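You operate a simulated robot arm through the tools that you are given. There is no shell and no other tool.

You are at the controls of a simulated robot arm. One attempt, no reset.

## Task
Put things in order on the nozzle tester end of the back desk. At the end: the brown filter stands where the white paste jar stood; the white paste jar from the nozzle tester end of the back desk stands where the large red nozzle stood; the silver blue-ringed nozzle is on the brown carton; the large red nozzle stands where the white computer mouse stood; the white computer mouse from the nozzle tester end of the back desk stands on top of the red notepad; whatever was shut is shut again. Leave all else as you found it, and nothing knocked over.

The check looks at the end state, three seconds after you hand in, the way a careful person would. Anything else that was tipped, shoved, dropped, spilled or broken makes it a failure.

## Robot
A 7-joint arm with a two-finger gripper, fixed in place. Base frame: the origin is on the floor under the middle of its stand, x ahead of it, y to its left, z up; the work surface is at about z = 0.75. Lengths are in m, angles in degrees, forces in N, time in s.
With the tool pointing down near the work surface it reaches from about 0.32 to 0.72 m from the base axis. Its first joint turns from -66.0 to 66.0 degrees. Payload 2.45 kg.
Tool frame: the origin (TCP) lies between the finger pads and is the grasp point; the fingertips stand 0.026 m ahead of it; z points along the fingers, y is the line along which they close. The gripper opens to 0.096 m; its body begins 0.069 m behind the TCP.
Orientation is that of the tool frame in the base frame, as [roll, pitch, yaw] about the fixed x, y, z axes, in that order (R = Rz(yaw) Ry(pitch) Rx(roll)). With the fingers straight down and closing along the base's y, the tool's x points along the base's -x, its y along +y and its z along -z.

## Interface
- The arm moves only by the tool servo_tool. Its argument "commands" is a list of rows, each a list of 3 entries, a list of its own where there are three numbers: the opening, from 0 (shut) to 1 (fully open), then the shift along the tool's x, y, z in m, then the turn, a rotation vector about the tool's x, y, z in degrees. In form: [[jaw, [tx, ty, tz], [ax, ay, az]], ...]. A call has 1 to 20 rows; each row is the pose to reach, as a shift and turn from the pose commanded when the call began, along the tool's axes at that moment. A row lasts 0.2 s, in which the tool goes at most 0.05 m and 8.6 degrees; a call with a longer step from one row to the next is refused whole, and so is a gripper value outside its range. A pose out of reach is approached as far as the arm can. The call stops where the force on the tool passes 40 N (or 10 N more than at its start, if that is more) or the arm is blocked; 0.2 s more then pass. The fingers move at their own pace (about 0.05 m/s each) and stop on an object; they squeeze with about 42 N. The grip force told is the motor's: it shows also when the fingers shut on nothing. Time passes only in rows, and 0.2 s behind the last, so rows that repeat a pose let the fingers close. It gives the time, the measured TCP pose, the force on the tool (base axes), the opening and the grip force at its end, in the units of the frame above (readings bear some noise), with the torque about the TCP (base axes, N m) and any sound that the robot's microphone picked up, and new pictures: "pictures" is both (left out), scene, wrist or none.
- Cameras (640 x 400 px; columns grow to the right, rows downward): "scene" is fixed at [0.1605, -0.3944, 1.4112]; the picture's right is [0.80, -0.60, 0.00], its down [-0.42, -0.56, -0.71] and it looks along [0.43, 0.57, -0.70] (base axes); focal length 342 px, centre (320, 200). "wrist" rides on the gripper at [0.082, 0.003, -0.098] in the tool frame; the picture's right is [-0.04, 1.00, 0.00], its down [-0.73, -0.03, -0.68] and it looks along [-0.68, -0.03, 0.73] (tool axes); focal length 256 px, centre (320, 200). There is no depth. A picture from a camera that has moved, and an enlarged one, comes with that camera's place and axes in the base frame and with its lens.
- zoom(camera, box): a new picture of the part [left, top, right, bottom] of that camera's present view, enlarged. It takes no simulated time.
- sign_off(): hands the job in; it is judged then, once.

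Nothing tells you positions but the pictures and the camera data. Unless the task says otherwise, let go and move clear before handing in.

The tools are called after "Request:" by a JSON object that holds its "name" and its "arguments". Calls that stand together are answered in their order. servo_tool: Moves the arm, as the interface text tells. Its arguments: {"type":"object","properties":{"commands":{"type":"array","items":{"type":"array"}},"pictures":{"type":"string","enum":["both","scene","wrist","none"]}},"required":["commands"]} The other tools are called the same way: zoom (camera, box) takes an enlarged picture of a part of a camera's view; sign_off () hands the job in.

At the start:

```text
t: 0.0
tcp_pos: [0.4314, -0.0683, 1.0263]
tool_rot: [180.0, 0.1, -179.9]
ft_force: [0.3, 0.8, -0.1]
torque: [0.0, -0.03, 0.02]
width: 0.096
grip_force: 0.0
```

scene: 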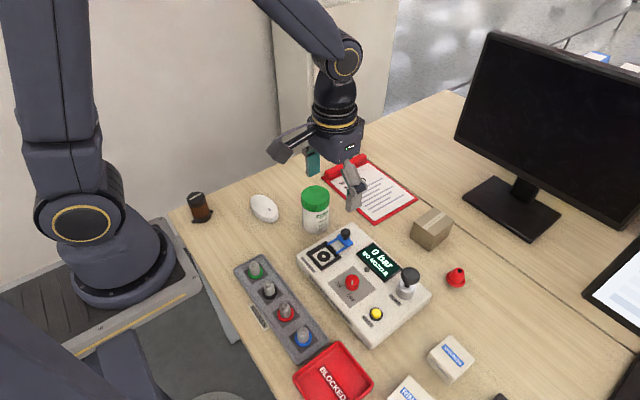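
wrist: 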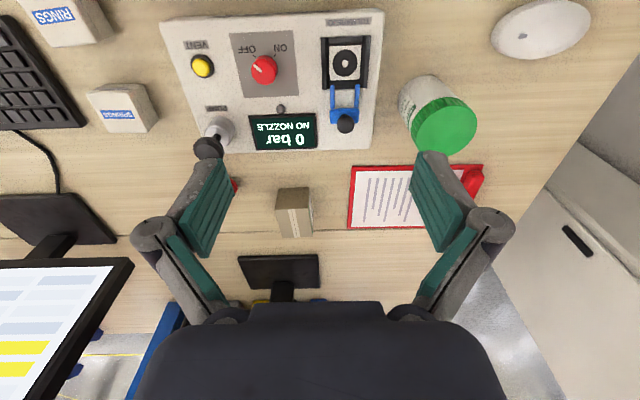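

I see the nozzle tester in the middle, a nozzle rack to its left, the white jar with a green lid, the mouse, the brown filter, the red notepad/clipboard, the brown carton and a large red nozzle. I'll zoom in on the details before moving.

Request:
{"name": "zoom", "arguments": {"camera": "scene", "box": [170, 160, 330, 260]}}

Request:
{"name": "zoom", "arguments": {"camera": "scene", "box": [220, 240, 380, 400]}}

Request:
{"name": "zoom", "arguments": {"camera": "scene", "box": [290, 140, 490, 350]}}

Request:
{"name": "zoom", "arguments": {"camera": "scene", "box": [380, 240, 640, 400]}}

Request:
{"name": "zoom", "arguments": {"camera": "wrist", "box": [140, 0, 500, 230]}}

```text
4.00 times, centred on (250, 210) of scene
camera zoom: at [0.1605, -0.3944, 1.4112], right [0.8, -0.6, 0.0], down [-0.42, -0.56, -0.71], along [0.43, 0.57, -0.7], focal length 1370 px, centre (600, 160)
```

zoom: 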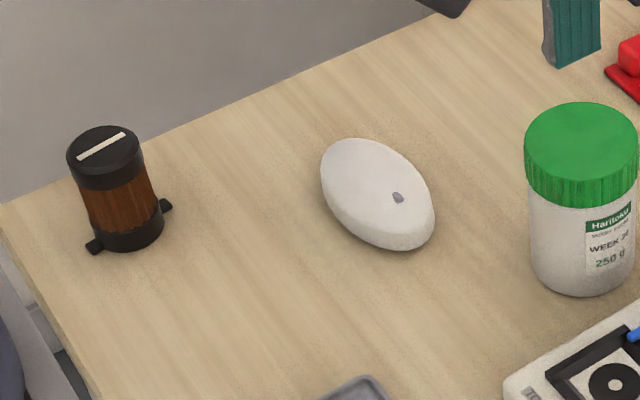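

```text
2.50 times, centred on (300, 320) of scene
camera zoom: at [0.1605, -0.3944, 1.4112], right [0.8, -0.6, 0.0], down [-0.42, -0.56, -0.71], along [0.43, 0.57, -0.7], focal length 856 px, centre (370, -100)
```

zoom: 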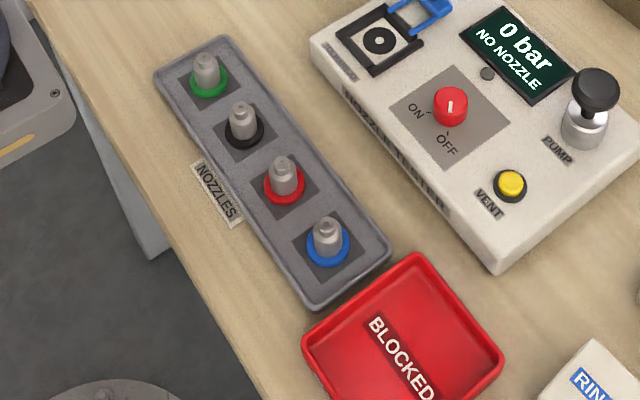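

```text
1.90 times, centred on (390, 245) of scene
camera zoom: at [0.1605, -0.3944, 1.4112], right [0.8, -0.6, 0.0], down [-0.42, -0.56, -0.71], along [0.43, 0.57, -0.7], focal length 652 px, centre (187, 114)
```

zoom: 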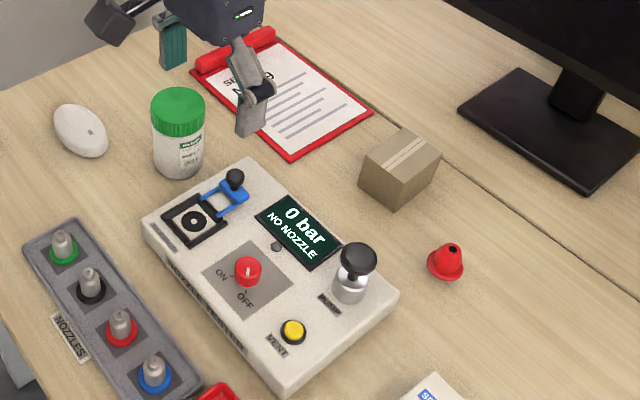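

```text
2.46 times, centred on (510, 320) of scene
camera zoom: at [0.1605, -0.3944, 1.4112], right [0.8, -0.6, 0.0], down [-0.42, -0.56, -0.71], along [0.43, 0.57, -0.7], focal length 843 px, centre (-148, -95)
```

zoom: 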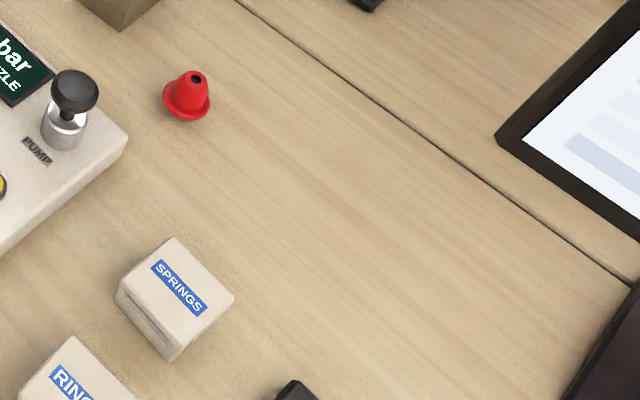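

```text
1.74 times, centred on (320, 115) of wrist
camera zoom: at [0.3495, -0.0636, 1.1238], right [0.04, 1.0, 0.0], down [0.73, -0.03, 0.68], along [0.68, -0.03, -0.73], focal length 445 px, centre (320, 348)
```

zoom: 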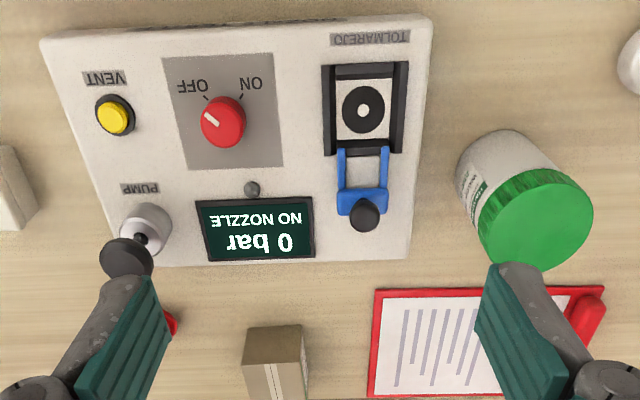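

I take the mouse to be at about (0.42, 0.19) with its long axis along y, the filter at (0.28, 0.27), the jar at (0.50, 0.08), the red nozzle at (0.65, -0.24), the notepad centre at (0.70, 0.09) and the carton at (0.70, -0.115). The blue-ringed nozzle should be at (0.30, -0.155). First I go above the mouse with the jaws turned to close along x.

Request:
{"name": "servo_tool", "arguments": {"commands": [[1, [0.001, 0.022, 0.006], [0, 0, -7.5]], [1, [0.002, 0.044, 0.013], [0, 0, -15]], [1, [0.003, 0.066, 0.019], [0, 0, -22.5]], [1, [0.004, 0.088, 0.025], [0, 0, -30]], [1, [0.005, 0.11, 0.032], [0, 0, -37.5]], [1, [0.006, 0.132, 0.038], [0, 0, -45]], [1, [0.007, 0.154, 0.044], [0, 0, -52.5]], [1, [0.008, 0.176, 0.05], [0, 0, -60]], [1, [0.009, 0.198, 0.057], [0, 0, -67.5]], [1, [0.01, 0.22, 0.063], [0, 0, -75]], [1, [0.011, 0.242, 0.07], [0, 0, -82.5]], [1, [0.0114, 0.2623, 0.0763], [0, 0, -90]], [1, [0.0114, 0.2623, 0.0763], [0, 0, -90]]]}}

```text
t: 2.8
tcp_pos: [0.4195, 0.1929, 0.9493]
tool_rot: [179.9, 0.1, -89.9]
ft_force: [0.5, 0.0, -0.8]
torque: [-0.01, 0.01, -0.03]
width: 0.0959
grip_force: 0.1
camera wrist: at [0.4167, 0.1131, 1.0469], right [-1.0, 0.04, 0.0], down [0.03, 0.73, 0.68], along [0.03, 0.68, -0.73], focal length 256 px, centre (320, 200)
```

scene: 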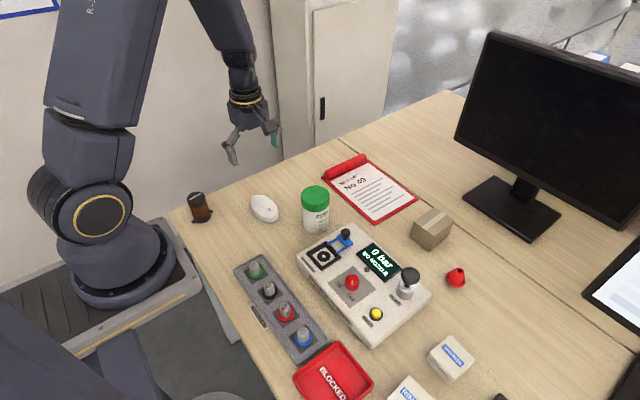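
wrist: 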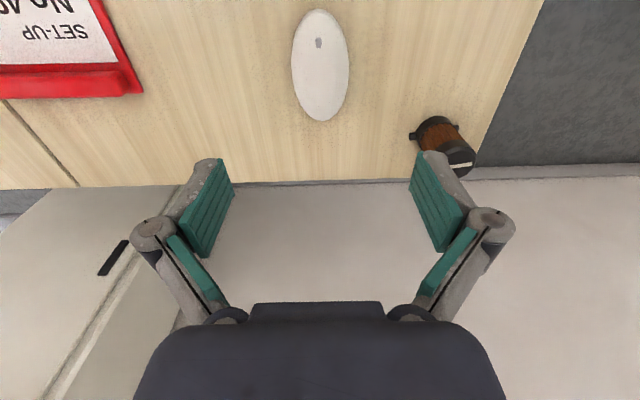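

The mouse is confirmed at about (0.421, 0.196), about 0.107 long along y and 0.059 wide. I'll descend straight down and grip it across its width.

Request:
{"name": "servo_tool", "arguments": {"commands": [[1, [-0.001, -0.001, 0.03], [0, 0, 0]], [1, [-0.002, -0.001, 0.06], [0, 0, 0]], [1, [-0.003, -0.001, 0.09], [0, 0, 0]], [1, [-0.003, -0.001, 0.12], [0, 0, 0]], [1, [-0.003, -0.001, 0.145], [0, 0, 0]], [1, [-0.003, -0.001, 0.16], [0, 0, 0]], [1, [-0.003, -0.001, 0.169], [0, 0, 0]], [1, [-0.003, -0.001, 0.169], [0, 0, 0]]]}}

```text
t: 4.6
tcp_pos: [0.4208, 0.2003, 0.7794]
tool_rot: [-180.0, 0.0, -90.0]
ft_force: [-0.6, -0.4, 0.0]
torque: [0.03, 0.02, -0.01]
width: 0.0962
grip_force: 0.0
camera wrist: at [0.4168, 0.1175, 0.8777], right [-1.0, 0.04, 0.0], down [0.03, 0.73, 0.68], along [0.03, 0.68, -0.73], focal length 256 px, centre (320, 200)
```

scene: 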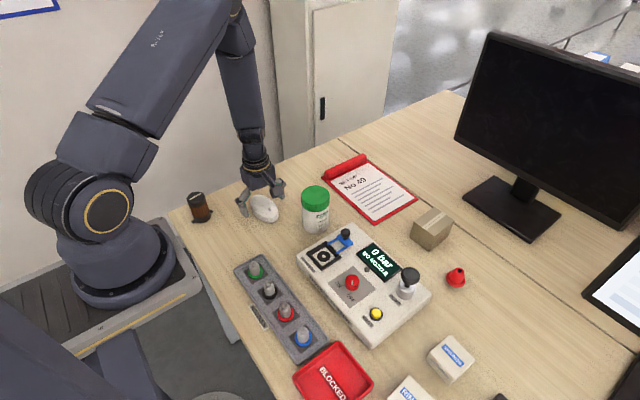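
wrist: 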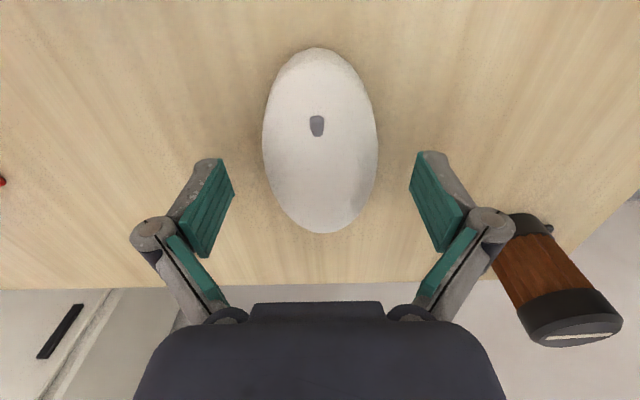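

The jaws straddle the mouse and are centred on it. I'll close on it now.

Request:
{"name": "servo_tool", "arguments": {"commands": [[0.5, [0, 0, 0], [0, 0, 0]], [0.3, [0, 0, 0], [0, 0, 0]], [0, [0, 0, 0], [0, 0, 0]], [0, [0, 0, 0], [0, 0, 0]], [0, [0, 0, 0], [0, 0, 0]], [0, [0, 0, 0], [0, 0, 0]]], "pictures": "wrist"}}

```text
t: 6.0
tcp_pos: [0.4201, 0.1988, 0.7802]
tool_rot: [-180.0, 0.0, -90.0]
ft_force: [-0.6, -0.9, 5.2]
torque: [-0.08, 0.04, -0.04]
width: 0.0586
grip_force: 42.1
camera wrist: at [0.4167, 0.1175, 0.878], right [-1.0, 0.04, 0.0], down [0.03, 0.73, 0.68], along [0.03, 0.68, -0.73], focal length 256 px, centre (320, 200)
```

wrist: 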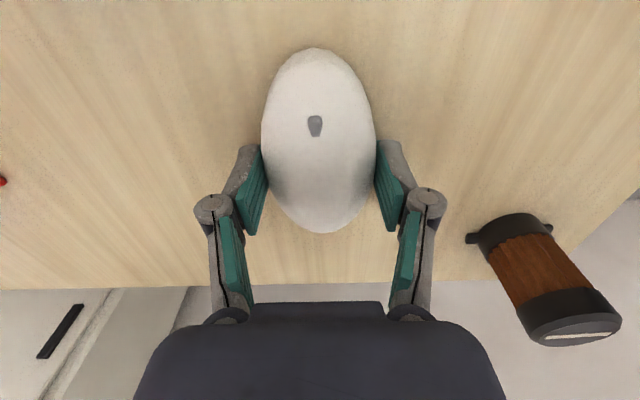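

The mouse is gripped at a width of 0.0586, which matches it. I'll lift it gently and look again.

Request:
{"name": "servo_tool", "arguments": {"commands": [[0, [0, 0, -0.01], [0, 0, 0]], [0, [0, 0, -0.03], [0, 0, 0]], [0, [0, 0, -0.06], [0, 0, 0]], [0, [0, 0, -0.1], [0, 0, 0]], [0, [0, 0, -0.14], [0, 0, 0]], [0, [0, 0, -0.17], [0, 0, 0]], [0, [0, 0, -0.17], [0, 0, 0]]]}}

Request:
{"name": "zoom", "arguments": {"camera": "scene", "box": [290, 130, 490, 255]}}

```text
t: 7.6
tcp_pos: [0.4229, 0.1989, 0.9519]
tool_rot: [-179.9, 0.1, -90.1]
ft_force: [-0.4, -0.2, -0.9]
torque: [0.03, 0.01, -0.01]
width: 0.0584
grip_force: 41.9
camera wrist: at [0.4188, 0.1184, 1.0484], right [-1.0, 0.04, 0.0], down [0.03, 0.73, 0.68], along [0.03, 0.68, -0.73], focal length 256 px, centre (320, 200)
```

scene: 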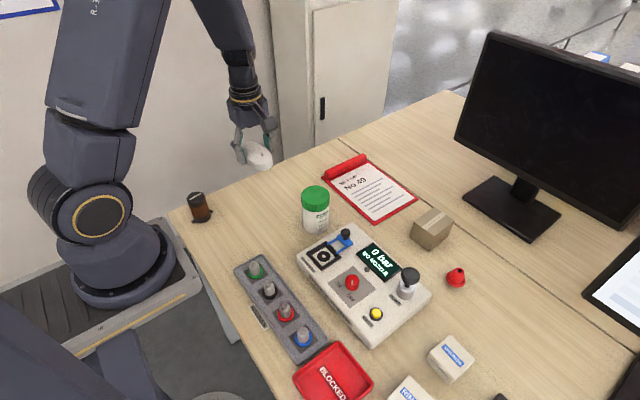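
wrist: 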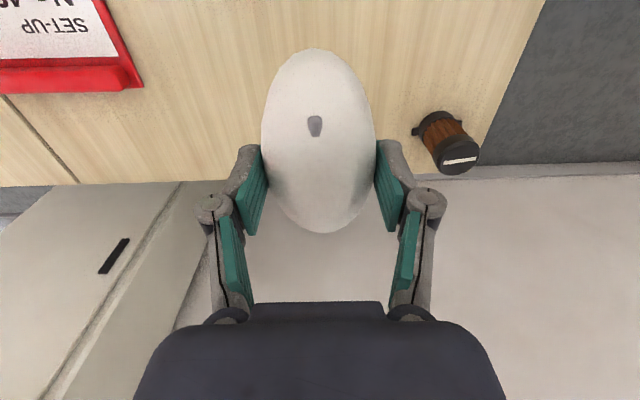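

```text
3.20 times, centred on (390, 192) of scene
camera zoom: at [0.1605, -0.3944, 1.4112], right [0.8, -0.6, 0.0], down [-0.42, -0.56, -0.71], along [0.43, 0.57, -0.7], focal length 1096 px, centre (96, 224)
```

zoom: 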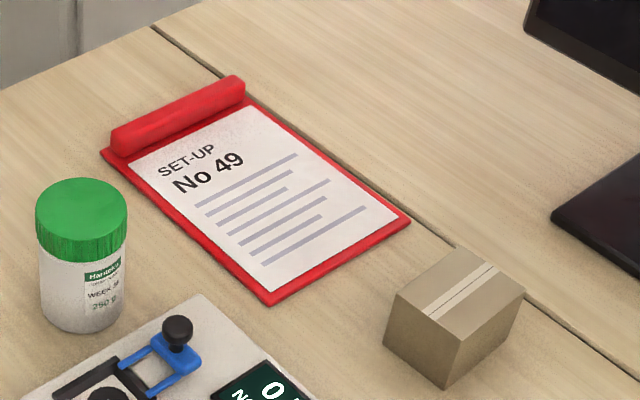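

The mouse is held firmly. The notepad's free surface spans x 0.62 to 0.785 and y -0.01 to 0.19, so I'll carry the mouse over to about (0.69, 0.085).

Request:
{"name": "servo_tool", "arguments": {"commands": [[0, [0.006, -0.014, 0], [0, 0, 0]], [0, [0.017, -0.04, 0], [0, 0, 0]], [0, [0.028, -0.067, 0], [0, 0, 0]], [0, [0.039, -0.094, 0], [0, 0, 0]], [0, [0.05, -0.121, 0], [0, 0, 0]], [0, [0.062, -0.148, 0], [0, 0, 0]], [0, [0.073, -0.175, 0], [0, 0, 0]], [0, [0.084, -0.202, 0], [0, 0, 0]], [0, [0.095, -0.228, 0], [0, 0, 0]], [0, [0.106, -0.255, 0], [0, 0, 0]], [0, [0.112, -0.2695, 0], [0, 0, 0]], [0, [0.112, -0.2695, 0.03], [0, 0, 0]], [0, [0.112, -0.2695, 0.06], [0, 0, 0]], [0, [0.112, -0.2695, 0.09], [0, 0, 0]], [0, [0.112, -0.2695, 0.11], [0, 0, 0]], [0, [0.112, -0.2695, 0.11], [0, 0, 0]]]}}

```text
t: 11.0
tcp_pos: [0.6915, 0.0861, 0.8428]
tool_rot: [180.0, 0.0, -90.0]
ft_force: [-0.3, 0.6, -1.5]
torque: [-0.03, -0.01, -0.01]
width: 0.0582
grip_force: 41.5
camera wrist: at [0.6879, 0.0053, 0.9395], right [-1.0, 0.04, 0.0], down [0.03, 0.73, 0.68], along [0.03, 0.68, -0.73], focal length 256 px, centre (320, 200)
```

scene: 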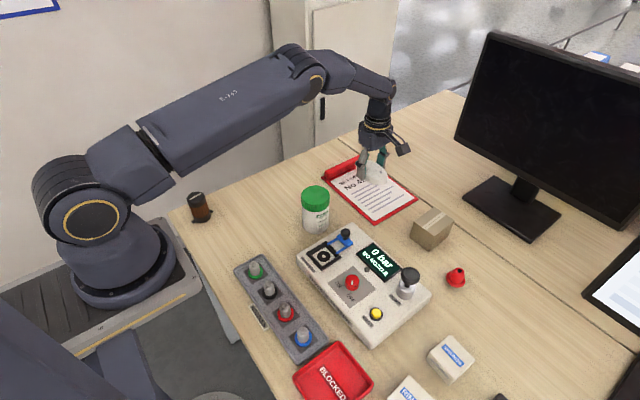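
wrist: 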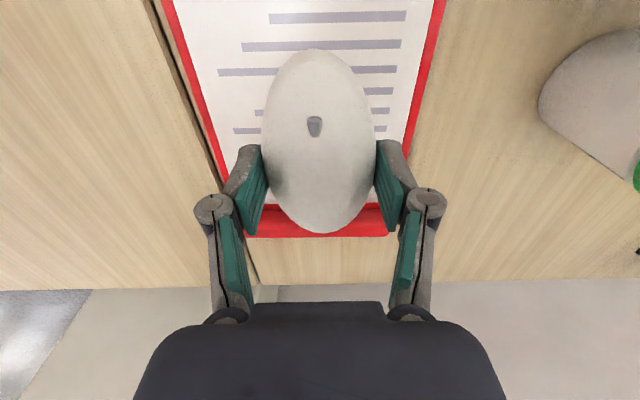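

Everything is lined up over the notepad, so I'll lower slowly.

Request:
{"name": "servo_tool", "arguments": {"commands": [[0, [0, 0, 0.015], [0, 0, 0]], [0, [0, 0, 0.03], [0, 0, 0]], [0, [0, 0, 0.04], [0, 0, 0]], [0, [0, 0, 0.046], [0, 0, 0]], [0, [0, 0, 0.049], [0, 0, 0]], [0, [0, 0, 0.049], [0, 0, 0]]]}}

Request:
{"name": "zoom", "arguments": {"camera": "scene", "box": [320, 130, 440, 230]}}

```text
t: 12.4
tcp_pos: [0.6908, 0.0863, 0.7942]
tool_rot: [180.0, -0.1, -90.1]
ft_force: [0.0, 0.2, -1.0]
torque: [-0.02, -0.01, 0.04]
width: 0.0586
grip_force: 42.6
camera wrist: at [0.687, 0.0047, 0.8905], right [-1.0, 0.04, 0.0], down [0.03, 0.73, 0.68], along [0.03, 0.68, -0.73], focal length 256 px, centre (320, 200)
```

scene: 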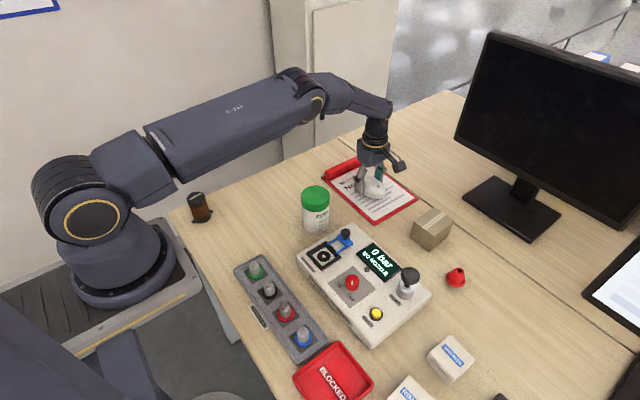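
wrist: 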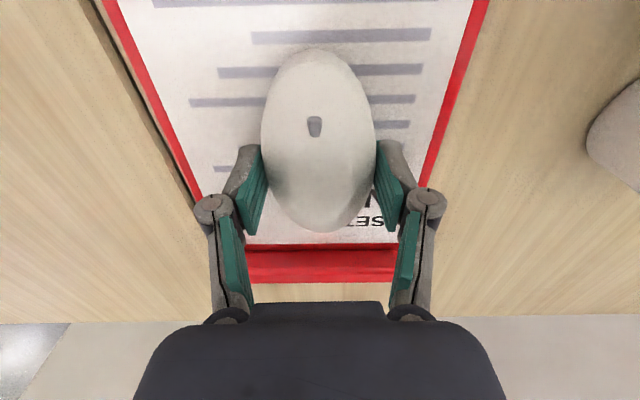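

```text
4.00 times, centred on (380, 180) of scene
camera zoom: at [0.1605, -0.3944, 1.4112], right [0.8, -0.6, 0.0], down [-0.42, -0.56, -0.71], along [0.43, 0.57, -0.7], focal length 1370 px, centre (80, 280)
```

zoom: 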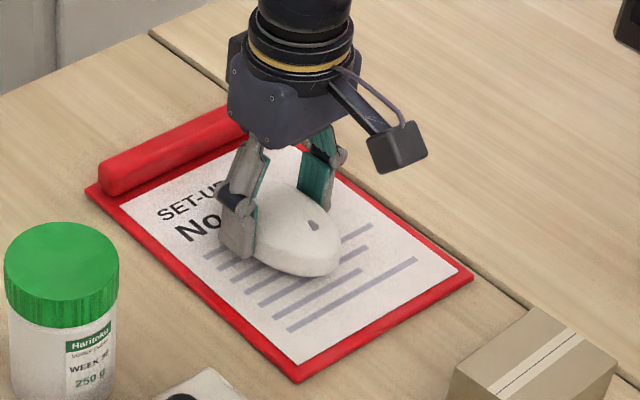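

I'm close to contact, so I'll lower in millimetre steps and watch the force.

Request:
{"name": "servo_tool", "arguments": {"commands": [[0, [0, 0, 0.001], [0, 0, 0]], [0, [0, 0, 0.002], [0, 0, 0]], [0, [0, 0, 0.003], [0, 0, 0]], [0, [0, 0, 0.003], [0, 0, 0]]], "pictures": "none"}}

Request:
{"name": "servo_tool", "arguments": {"commands": [[0, [0, 0, 0.001], [0, 0, 0]], [0, [0, 0, 0.002], [0, 0, 0]], [0, [0, 0, 0.002], [0, 0, 0]]], "pictures": "none"}}

```text
t: 13.4
tcp_pos: [0.6899, 0.0855, 0.7889]
tool_rot: [-180.0, 0.0, -90.0]
ft_force: [0.0, 0.4, -0.5]
torque: [0.0, 0.01, 0.0]
width: 0.0584
grip_force: 42.0
```

```text
t: 14.2
tcp_pos: [0.6902, 0.0864, 0.7865]
tool_rot: [180.0, 0.0, -90.0]
ft_force: [0.5, 0.3, 0.2]
torque: [0.0, -0.01, -0.04]
width: 0.0584
grip_force: 42.1
```

Request:
{"name": "servo_tool", "arguments": {"commands": [[0, [0, 0, 0.001], [0, 0, 0]], [0, [0, 0, 0.001], [0, 0, 0]]], "pictures": "none"}}

```text
t: 14.8
tcp_pos: [0.6901, 0.0856, 0.7869]
tool_rot: [-180.0, -0.1, -89.9]
ft_force: [-1.0, 0.3, 4.7]
torque: [-0.05, 0.04, 0.02]
width: 0.0586
grip_force: 42.1
```

There is contact at 4.7 N. I'll release, rise straight up, and look.

Request:
{"name": "servo_tool", "arguments": {"commands": [[0.8, [0, 0, 0], [0, 0, 0]], [0.9, [0, 0, 0], [0, 0, 0]], [0.9, [0, 0, 0], [0, 0, 0]], [0.9, [0, 0, -0.02], [0, 0, 0]], [0.9, [0, 0, -0.05], [0, 0, 0]], [0.9, [0, 0, -0.09], [0, 0, 0]], [0.9, [0, 0, -0.13], [0, 0, 0]], [0.9, [0, 0, -0.16], [0, 0, 0]], [0.9, [0, 0, -0.16], [0, 0, 0]]]}}

Request:
{"name": "zoom", "arguments": {"camera": "scene", "box": [320, 130, 480, 300]}}

```text
t: 16.8
tcp_pos: [0.6917, 0.0879, 0.9482]
tool_rot: [180.0, 0.0, -90.0]
ft_force: [-0.4, 0.1, -0.1]
torque: [0.0, -0.03, 0.01]
width: 0.0862
grip_force: 0.1
camera wrist: at [0.6873, 0.0062, 1.0453], right [-1.0, 0.04, 0.0], down [0.03, 0.73, 0.68], along [0.03, 0.68, -0.73], focal length 256 px, centre (320, 200)
```

scene: 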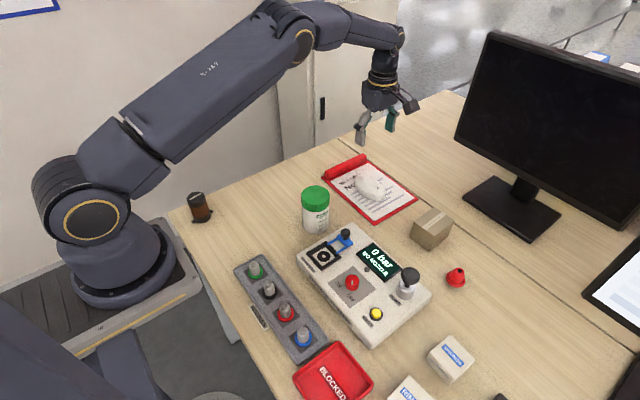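
wrist: 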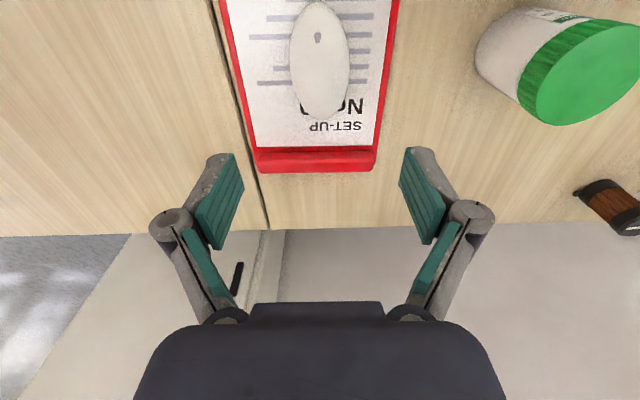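

```text
2.35 times, centred on (400, 215) of scene
camera zoom: at [0.1605, -0.3944, 1.4112], right [0.8, -0.6, 0.0], down [-0.42, -0.56, -0.71], along [0.43, 0.57, -0.7], focal length 806 px, centre (132, 165)
```

zoom: 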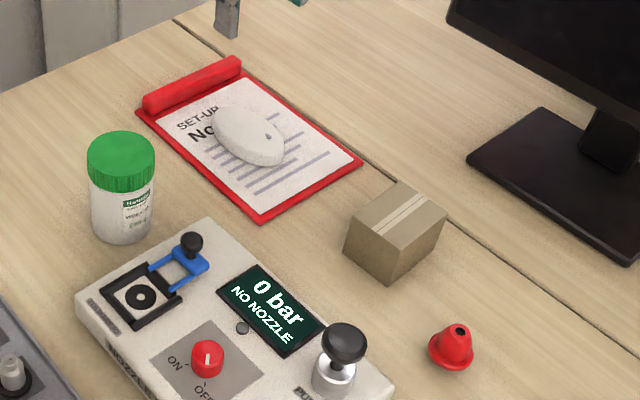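

The mouse is on the notepad, clear of the clip. Next I go above the large red nozzle at about (0.653, -0.240), turning the jaws back to close along y.

Request:
{"name": "servo_tool", "arguments": {"commands": [[1, [0.027, 0.003, 0], [0, 0, 7.5]], [1, [0.054, 0.006, 0], [0, 0, 15]], [1, [0.081, 0.009, 0], [0, 0, 22.5]], [1, [0.108, 0.012, 0], [0, 0, 30]], [1, [0.135, 0.015, 0], [0, 0, 37.5]], [1, [0.162, 0.018, 0], [0, 0, 45]], [1, [0.189, 0.021, 0], [0, 0, 52.5]], [1, [0.216, 0.025, 0], [0, 0, 60]], [1, [0.244, 0.028, 0], [0, 0, 67.5]], [1, [0.271, 0.031, 0], [0, 0, 75]], [1, [0.298, 0.034, 0], [0, 0, 82.5]], [1, [0.325, 0.037, 0], [0, 0, 90]], [1, [0.325, 0.037, 0], [0, 0, 90]]]}}

Request:
{"name": "zoom", "arguments": {"camera": "wrist", "box": [200, 0, 520, 200]}}

```text
t: 19.6
tcp_pos: [0.6542, -0.2405, 0.9461]
tool_rot: [-180.0, 0.0, 179.9]
ft_force: [0.1, 0.4, 0.8]
torque: [-0.01, 0.02, 0.04]
width: 0.0957
grip_force: 0.0
camera wrist: at [0.5713, -0.2359, 1.0436], right [0.04, 1.0, 0.0], down [0.73, -0.03, 0.68], along [0.68, -0.03, -0.73], focal length 256 px, centre (320, 200)
```

scene: 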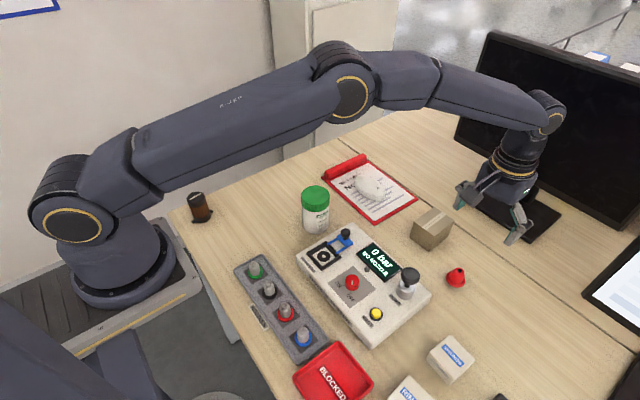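
wrist: 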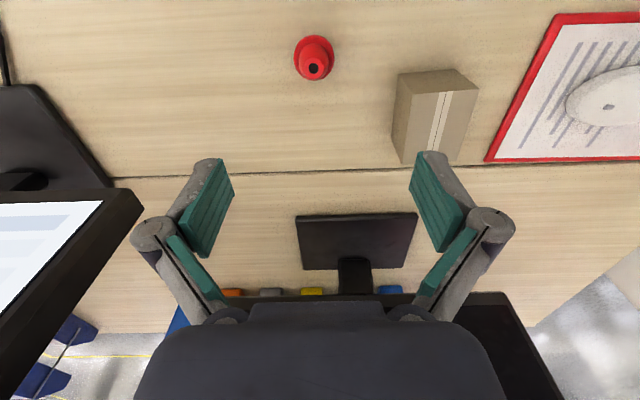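

```text
2.00 times, centred on (360, 100) of wrist
camera zoom: at [0.5713, -0.2359, 1.0436], right [0.04, 1.0, 0.0], down [0.73, -0.03, 0.68], along [0.68, -0.03, -0.73], focal length 512 px, centre (240, 400)
```

zoom: 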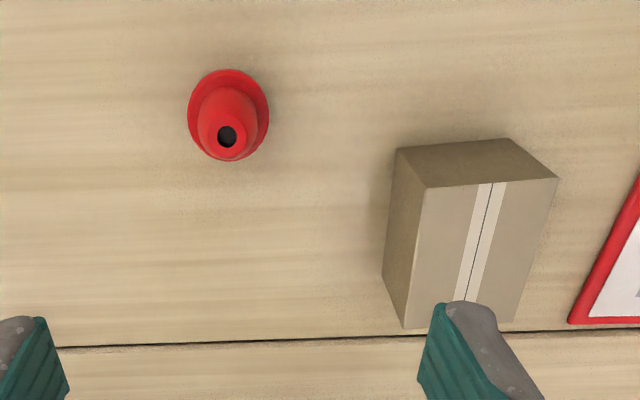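

The wrist view puts the nozzle about 11 mm nearer and 6 mm further right than my first estimate. I'll correct for that while coming partway down and then check again.

Request:
{"name": "servo_tool", "arguments": {"commands": [[1, [0.004, -0.002, 0.02], [0, 0, 0]], [1, [0.008, -0.004, 0.05], [0, 0, 0]], [1, [0.011, -0.006, 0.08], [0, 0, 0]], [1, [0.011, -0.006, 0.1], [0, 0, 0]], [1, [0.011, -0.006, 0.11], [0, 0, 0]], [1, [0.011, -0.006, 0.11], [0, 0, 0]]]}}

Request:
{"name": "zoom", "arguments": {"camera": "wrist", "box": [200, 20, 440, 220]}}

```text
t: 21.0
tcp_pos: [0.6431, -0.2454, 0.8363]
tool_rot: [-180.0, 0.0, 180.0]
ft_force: [-0.5, 0.0, -0.3]
torque: [0.0, 0.01, 0.01]
width: 0.096
grip_force: 0.0
camera wrist: at [0.5604, -0.2415, 0.9332], right [0.04, 1.0, 0.0], down [0.73, -0.03, 0.68], along [0.68, -0.03, -0.73], focal length 256 px, centre (320, 200)
```

scene: 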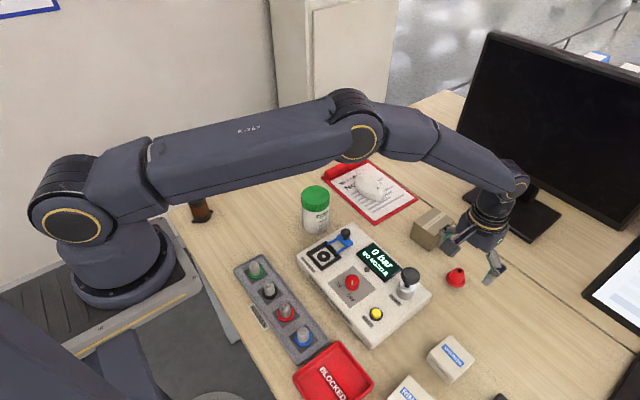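
wrist: 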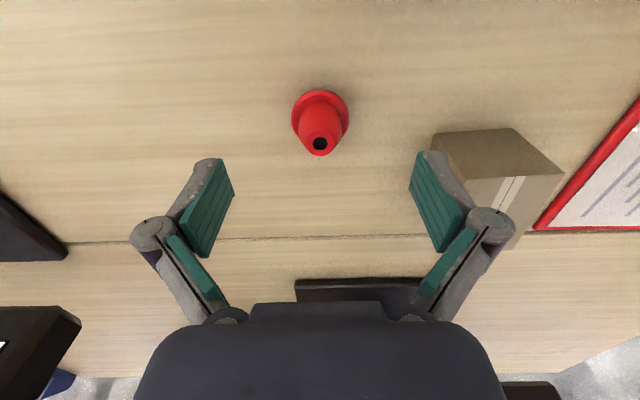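

```text
2.00 times, centred on (320, 120) of wrist
camera zoom: at [0.5604, -0.2415, 0.9332], right [0.04, 1.0, 0.0], down [0.73, -0.03, 0.68], along [0.68, -0.03, -0.73], focal length 512 px, centre (320, 360)
```

zoom: 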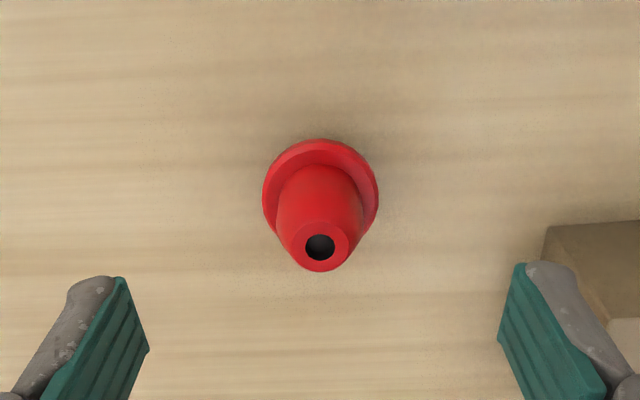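

The nozzle sits at (0.644, -0.245), centred between the jaws, with a flange about 0.042 wide. I'll go down low and grip it by the flange.

Request:
{"name": "servo_tool", "arguments": {"commands": [[1, [-0.001, 0.001, 0.02], [0, 0, 0]], [1, [-0.002, 0.001, 0.04], [0, 0, 0]], [1, [-0.002, 0.001, 0.052], [0, 0, 0]], [1, [-0.002, 0.001, 0.058], [0, 0, 0]], [1, [-0.002, 0.001, 0.058], [0, 0, 0]]]}}

Request:
{"name": "zoom", "arguments": {"camera": "wrist", "box": [180, 80, 460, 270]}}

Request:
{"name": "zoom", "arguments": {"camera": "scene", "box": [400, 190, 540, 310]}}

```text
t: 22.2
tcp_pos: [0.6451, -0.2442, 0.7771]
tool_rot: [180.0, -0.1, -179.9]
ft_force: [0.4, -0.1, 0.6]
torque: [0.01, -0.03, 0.02]
width: 0.0961
grip_force: 0.1
camera wrist: at [0.562, -0.2406, 0.8746], right [0.04, 1.0, 0.0], down [0.73, -0.03, 0.68], along [0.68, -0.03, -0.73], focal length 256 px, centre (320, 200)
```

scene: 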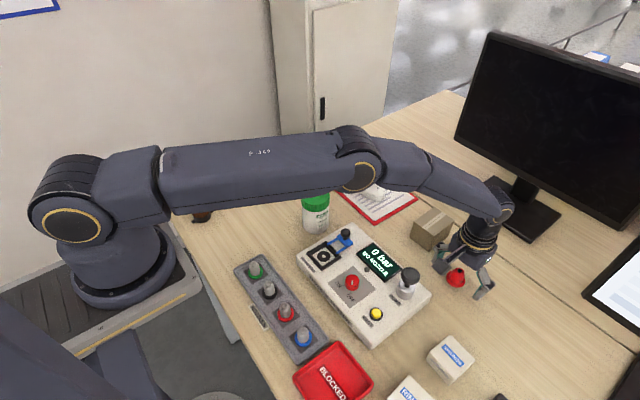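
wrist: 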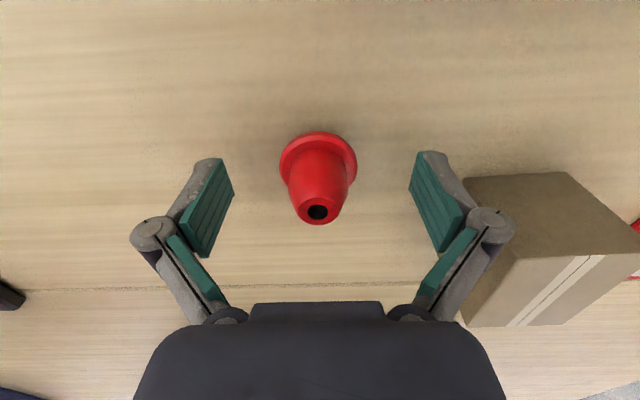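

```text
2.11 times, centred on (320, 175) of wrist
camera zoom: at [0.562, -0.2406, 0.8746], right [0.04, 1.0, 0.0], down [0.73, -0.03, 0.68], along [0.68, -0.03, -0.73], focal length 539 px, centre (320, 253)
```

zoom: 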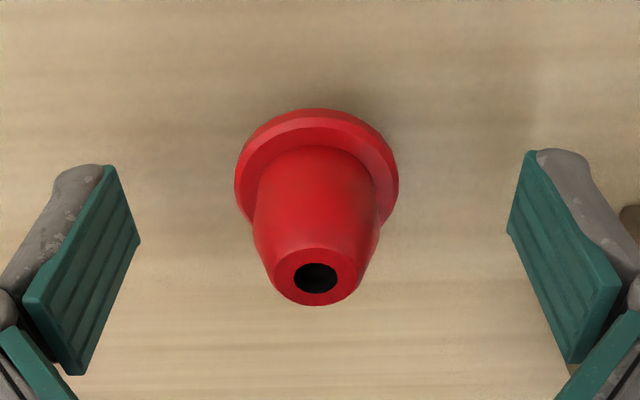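

```text
3.33 times, centred on (470, 250) of scene
camera zoom: at [0.1605, -0.3944, 1.4112], right [0.8, -0.6, 0.0], down [-0.42, -0.56, -0.71], along [0.43, 0.57, -0.7], focal length 1142 px, centre (-180, 33)
```

zoom: 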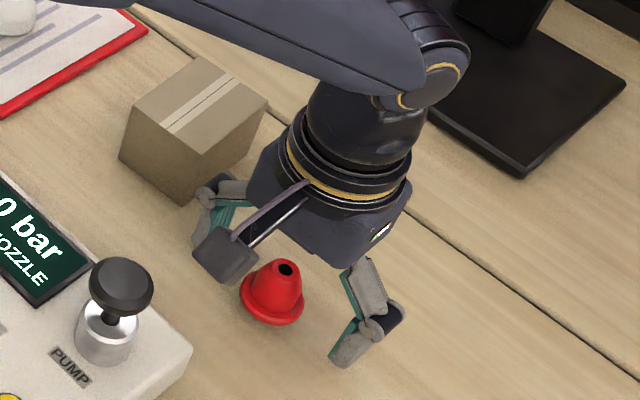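

The jaws are around the flange, so I'll close them.

Request:
{"name": "servo_tool", "arguments": {"commands": [[0.6, [-0.001, 0, 0], [0, 0, 0]], [0.4, [-0.001, 0, 0], [0, 0, 0]], [0.2, [-0.001, 0, 0], [0, 0, 0]], [0, [-0.001, 0, 0], [0, 0, 0]], [0, [-0.001, 0, 0], [0, 0, 0]], [0, [-0.001, 0, 0], [0, 0, 0]], [0, [-0.001, 0, 0], [0, 0, 0]]], "pictures": "none"}}

Request:
{"name": "zoom", "arguments": {"camera": "wrist", "box": [180, 80, 460, 270]}}

```text
t: 23.8
tcp_pos: [0.6449, -0.2444, 0.7765]
tool_rot: [-180.0, 0.0, 180.0]
ft_force: [-0.6, 0.4, 0.4]
torque: [0.01, 0.0, 0.01]
width: 0.0381
grip_force: 42.3
```

```text
2.11 times, centred on (320, 175) of wrist
camera zoom: at [0.563, -0.2405, 0.875], right [0.04, 1.0, 0.0], down [0.73, -0.03, 0.68], along [0.68, -0.03, -0.73], focal length 539 px, centre (320, 253)
```

zoom: 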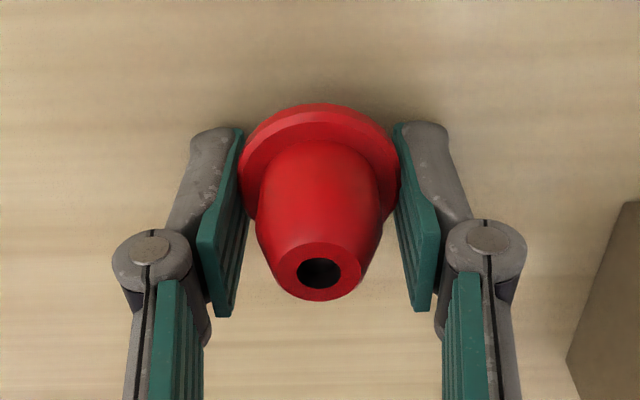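

The grip is closed at a width of 0.038. I'll lift a little and check that the nozzle stays upright.

Request:
{"name": "servo_tool", "arguments": {"commands": [[0, [0, 0, -0.005], [0, 0, 0]], [0, [0, 0, -0.015], [0, 0, 0]], [0, [0, 0, -0.03], [0, 0, 0]], [0, [0, 0, -0.03], [0, 0, 0]]]}}

Request:
{"name": "zoom", "arguments": {"camera": "wrist", "box": [180, 80, 460, 270]}}

Request:
{"name": "zoom", "arguments": {"camera": "scene", "box": [400, 190, 540, 310]}}

```text
t: 24.8
tcp_pos: [0.6451, -0.2442, 0.8083]
tool_rot: [-180.0, 0.0, -180.0]
ft_force: [0.6, 0.2, -0.3]
torque: [-0.01, -0.04, 0.01]
width: 0.0379
grip_force: 41.8
camera wrist: at [0.5635, -0.2411, 0.9053], right [0.04, 1.0, 0.0], down [0.73, -0.03, 0.68], along [0.68, -0.03, -0.73], focal length 256 px, centre (320, 200)
```

scene: 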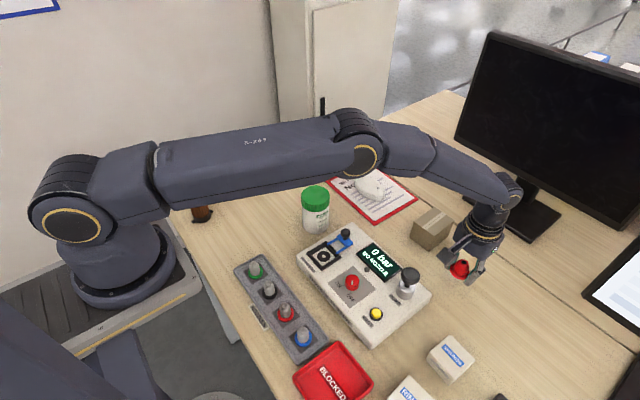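
wrist: 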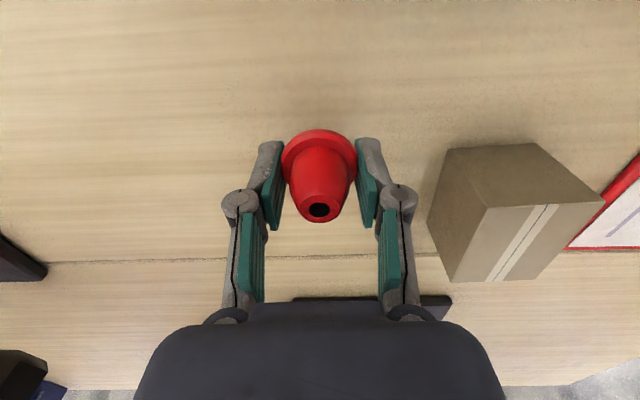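

```text
2.11 times, centred on (320, 175) of wrist
camera zoom: at [0.5635, -0.2411, 0.9053], right [0.04, 1.0, 0.0], down [0.73, -0.03, 0.68], along [0.68, -0.03, -0.73], focal length 539 px, centre (320, 253)
```

zoom: 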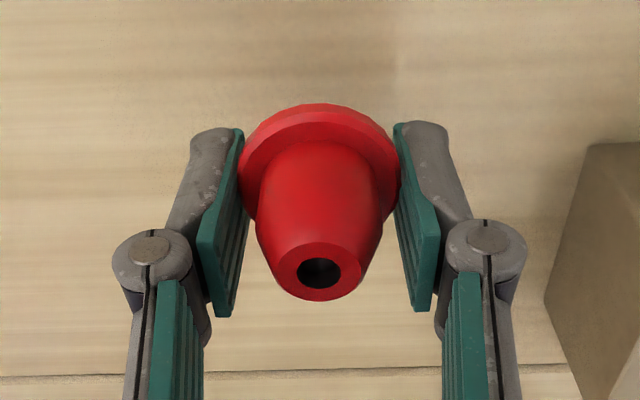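

```text
3.33 times, centred on (470, 250) of scene
camera zoom: at [0.1605, -0.3944, 1.4112], right [0.8, -0.6, 0.0], down [-0.42, -0.56, -0.71], along [0.43, 0.57, -0.7], focal length 1142 px, centre (-180, 33)
```

zoom: 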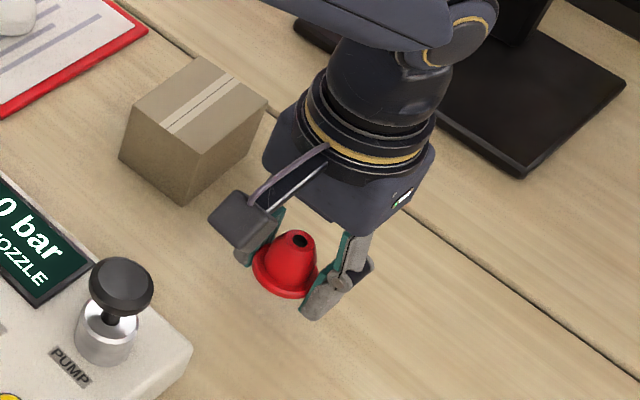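

The nozzle is held securely and upright. I'll rise and carry it over to the mouse's old spot at (0.4205, 0.197).

Request:
{"name": "servo_tool", "arguments": {"commands": [[0, [0, 0, -0.035], [0, 0, 0]], [0, [0, 0, -0.07], [0, 0, 0]], [0, [0, 0, -0.105], [0, 0, 0]], [0, [0, 0, -0.142], [0, 0, 0]], [0, [0.016, 0.0316, -0.142], [0, 0, 0]], [0, [0.0321, 0.0631, -0.142], [0, 0, 0]], [0, [0.0481, 0.0947, -0.142], [0, 0, 0]], [0, [0.0641, 0.1263, -0.142], [0, 0, 0]], [0, [0.0802, 0.1579, -0.142], [0, 0, 0]], [0, [0.0962, 0.1894, -0.142], [0, 0, 0]], [0, [0.1123, 0.221, -0.142], [0, 0, 0]], [0, [0.1283, 0.2526, -0.142], [0, 0, 0]], [0, [0.1443, 0.2841, -0.142], [0, 0, 0]], [0, [0.1604, 0.3157, -0.142], [0, 0, 0]], [0, [0.1764, 0.3473, -0.142], [0, 0, 0]], [0, [0.1924, 0.3789, -0.142], [0, 0, 0]], [0, [0.2085, 0.4104, -0.142], [0, 0, 0]], [0, [0.2245, 0.442, -0.142], [0, 0, 0]], [0, [0.2245, 0.442, -0.142], [0, 0, 0]]]}}

```text
t: 28.8
tcp_pos: [0.4222, 0.1956, 0.9499]
tool_rot: [180.0, 0.1, -180.0]
ft_force: [-0.8, 0.3, -1.6]
torque: [0.0, -0.03, 0.0]
width: 0.0383
grip_force: 42.3
camera wrist: at [0.3395, 0.2002, 1.0478], right [0.04, 1.0, 0.0], down [0.73, -0.03, 0.68], along [0.68, -0.03, -0.73], focal length 256 px, centre (320, 200)
```

scene: 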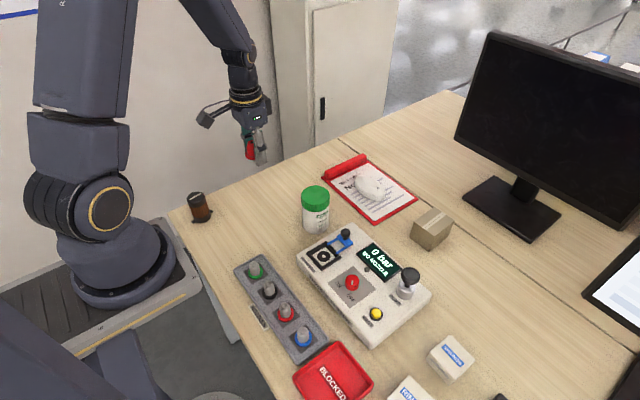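
wrist: 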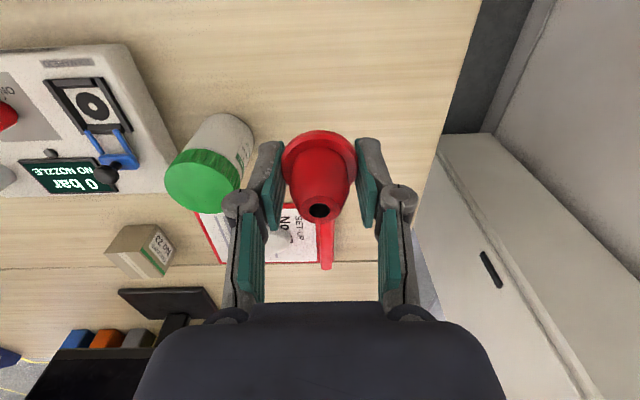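

The nozzle is now over the mouse's old spot. I'll lower it.

Request:
{"name": "servo_tool", "arguments": {"commands": [[0, [0, 0, 0.03], [0, 0, 0]], [0, [0, 0, 0.06], [0, 0, 0]], [0, [0, 0, 0.09], [0, 0, 0]], [0, [0, 0, 0.12], [0, 0, 0]], [0, [0, 0, 0.145], [0, 0, 0]], [0, [0, 0, 0.16], [0, 0, 0]], [0, [0, 0, 0.168], [0, 0, 0]], [0, [0, 0, 0.168], [0, 0, 0]]], "pictures": "scene"}}

Request:
{"name": "servo_tool", "arguments": {"commands": [[0, [0, 0, 0.001], [0, 0, 0]], [0, [0, 0, 0.002], [0, 0, 0]], [0, [0, 0, 0.003], [0, 0, 0]], [0, [0, 0, 0.003], [0, 0, 0]]], "pictures": "none"}}

```text
t: 30.6
tcp_pos: [0.4209, 0.1984, 0.7824]
tool_rot: [179.9, 0.0, -180.0]
ft_force: [0.3, 0.3, -0.2]
torque: [-0.01, 0.03, 0.0]
width: 0.0381
grip_force: 41.8
```

scene: 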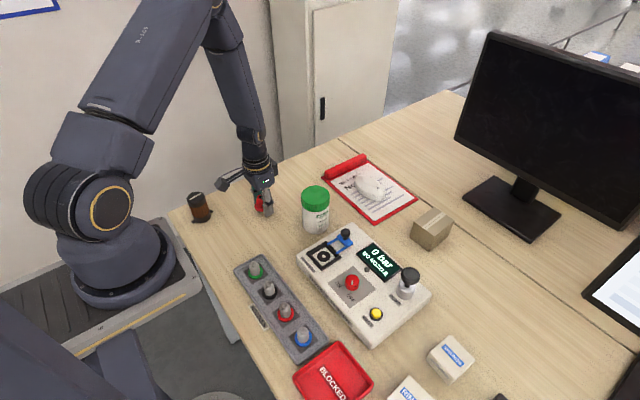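

```text
t: 31.6
tcp_pos: [0.421, 0.1971, 0.7784]
tool_rot: [180.0, 0.1, -180.0]
ft_force: [0.0, 0.1, -1.5]
torque: [0.01, 0.0, -0.02]
width: 0.0381
grip_force: 42.1
```

Request:
{"name": "servo_tool", "arguments": {"commands": [[0, [0, 0, 0.0005], [0, 0, 0]], [0, [0, 0, 0.001], [0, 0, 0]], [0, [0, 0, 0.001], [0, 0, 0]]], "pictures": "none"}}

```text
t: 32.4
tcp_pos: [0.4217, 0.1972, 0.7769]
tool_rot: [-180.0, 0.0, -179.9]
ft_force: [0.4, 0.2, 0.3]
torque: [0.0, 0.0, -0.04]
width: 0.038
grip_force: 42.3
```

Request:
{"name": "servo_tool", "arguments": {"commands": [[0, [0, 0, 0.0005], [0, 0, 0]], [0, [0, 0, 0.001], [0, 0, 0]], [0, [0, 0, 0.001], [0, 0, 0]]], "pictures": "none"}}

Request:
{"name": "zoom", "arguments": {"camera": "wrist", "box": [180, 80, 460, 270]}}

```text
t: 33.2
tcp_pos: [0.4203, 0.1983, 0.7767]
tool_rot: [-180.0, 0.0, 180.0]
ft_force: [-3.7, 0.1, 15.4]
torque: [-0.03, 0.19, -0.02]
width: 0.0379
grip_force: 42.3
```

```text
2.11 times, centred on (320, 175) of wrist
camera zoom: at [0.3391, 0.2013, 0.8749], right [0.04, 1.0, 0.0], down [0.73, -0.03, 0.68], along [0.68, -0.03, -0.73], focal length 539 px, centre (320, 253)
```

zoom: 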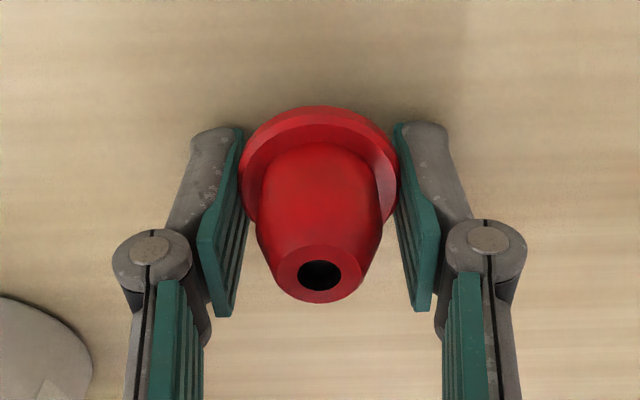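

The nozzle is in contact with the desk. I'll ease off slightly, release, and rise.

Request:
{"name": "servo_tool", "arguments": {"commands": [[0, [0, 0, -0.0007], [0, 0, 0]], [0.6, [0, 0, -0.0007], [0, 0, 0]], [0.8, [0, 0, -0.0007], [0, 0, 0]], [0.8, [0, 0, -0.0007], [0, 0, 0]], [0.8, [0, 0, -0.02], [0, 0, 0]], [0.8, [0, 0, -0.05], [0, 0, 0]], [0.8, [0, 0, -0.09], [0, 0, 0]], [0.8, [0, 0, -0.13], [0, 0, 0]], [0.8, [0, 0, -0.17], [0, 0, 0]], [0.8, [0, 0, -0.173], [0, 0, 0]]]}}

Request:
{"name": "zoom", "arguments": {"camera": "scene", "box": [170, 160, 370, 270]}}

Request:
{"name": "zoom", "arguments": {"camera": "wrist", "box": [130, 0, 450, 240]}}

```text
t: 35.4
tcp_pos: [0.4208, 0.1976, 0.949]
tool_rot: [-180.0, -0.1, 180.0]
ft_force: [0.7, 0.5, -0.3]
torque: [-0.01, 0.01, -0.02]
width: 0.0766
grip_force: 0.1
camera wrist: at [0.3395, 0.2019, 1.0465], right [0.04, 1.0, 0.0], down [0.73, -0.03, 0.68], along [0.68, -0.03, -0.73], focal length 256 px, centre (320, 200)
```

scene: 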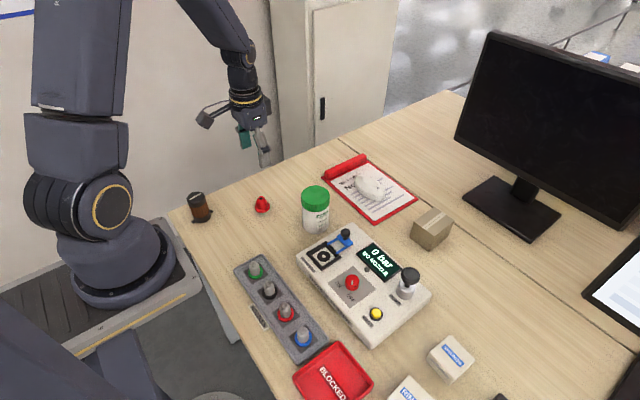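
wrist: 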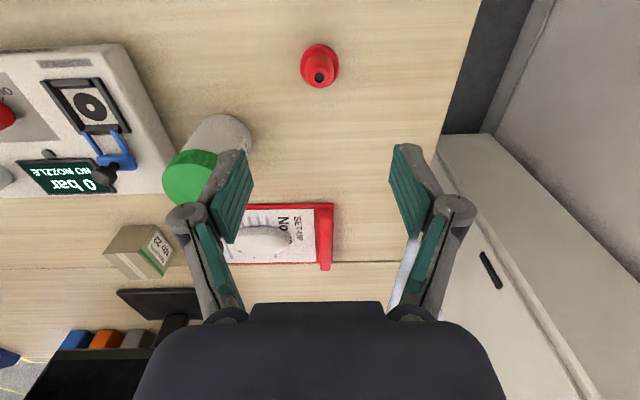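

```text
3.20 times, centred on (270, 215) of scene
camera zoom: at [0.1605, -0.3944, 1.4112], right [0.8, -0.6, 0.0], down [-0.42, -0.56, -0.71], along [0.43, 0.57, -0.7], focal length 1096 px, centre (480, 152)
```

zoom: 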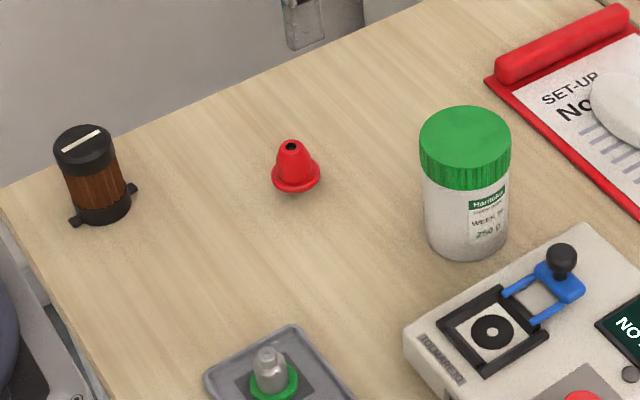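

```text
1.67 times, centred on (290, 120) of wrist
camera zoom: at [0.3395, 0.2019, 1.0465], right [0.04, 1.0, 0.0], down [0.73, -0.03, 0.68], along [0.68, -0.03, -0.73], focal length 427 px, centre (370, 333)
```

zoom: 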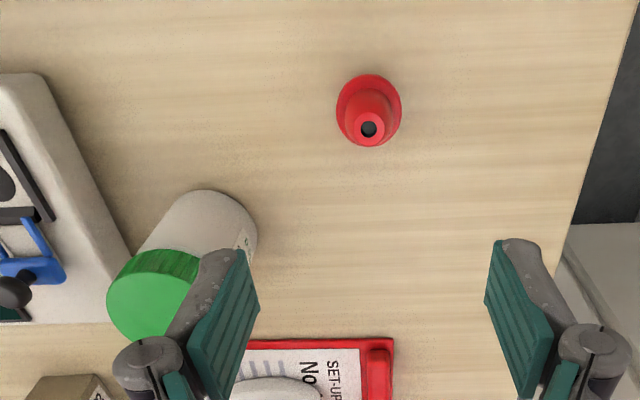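

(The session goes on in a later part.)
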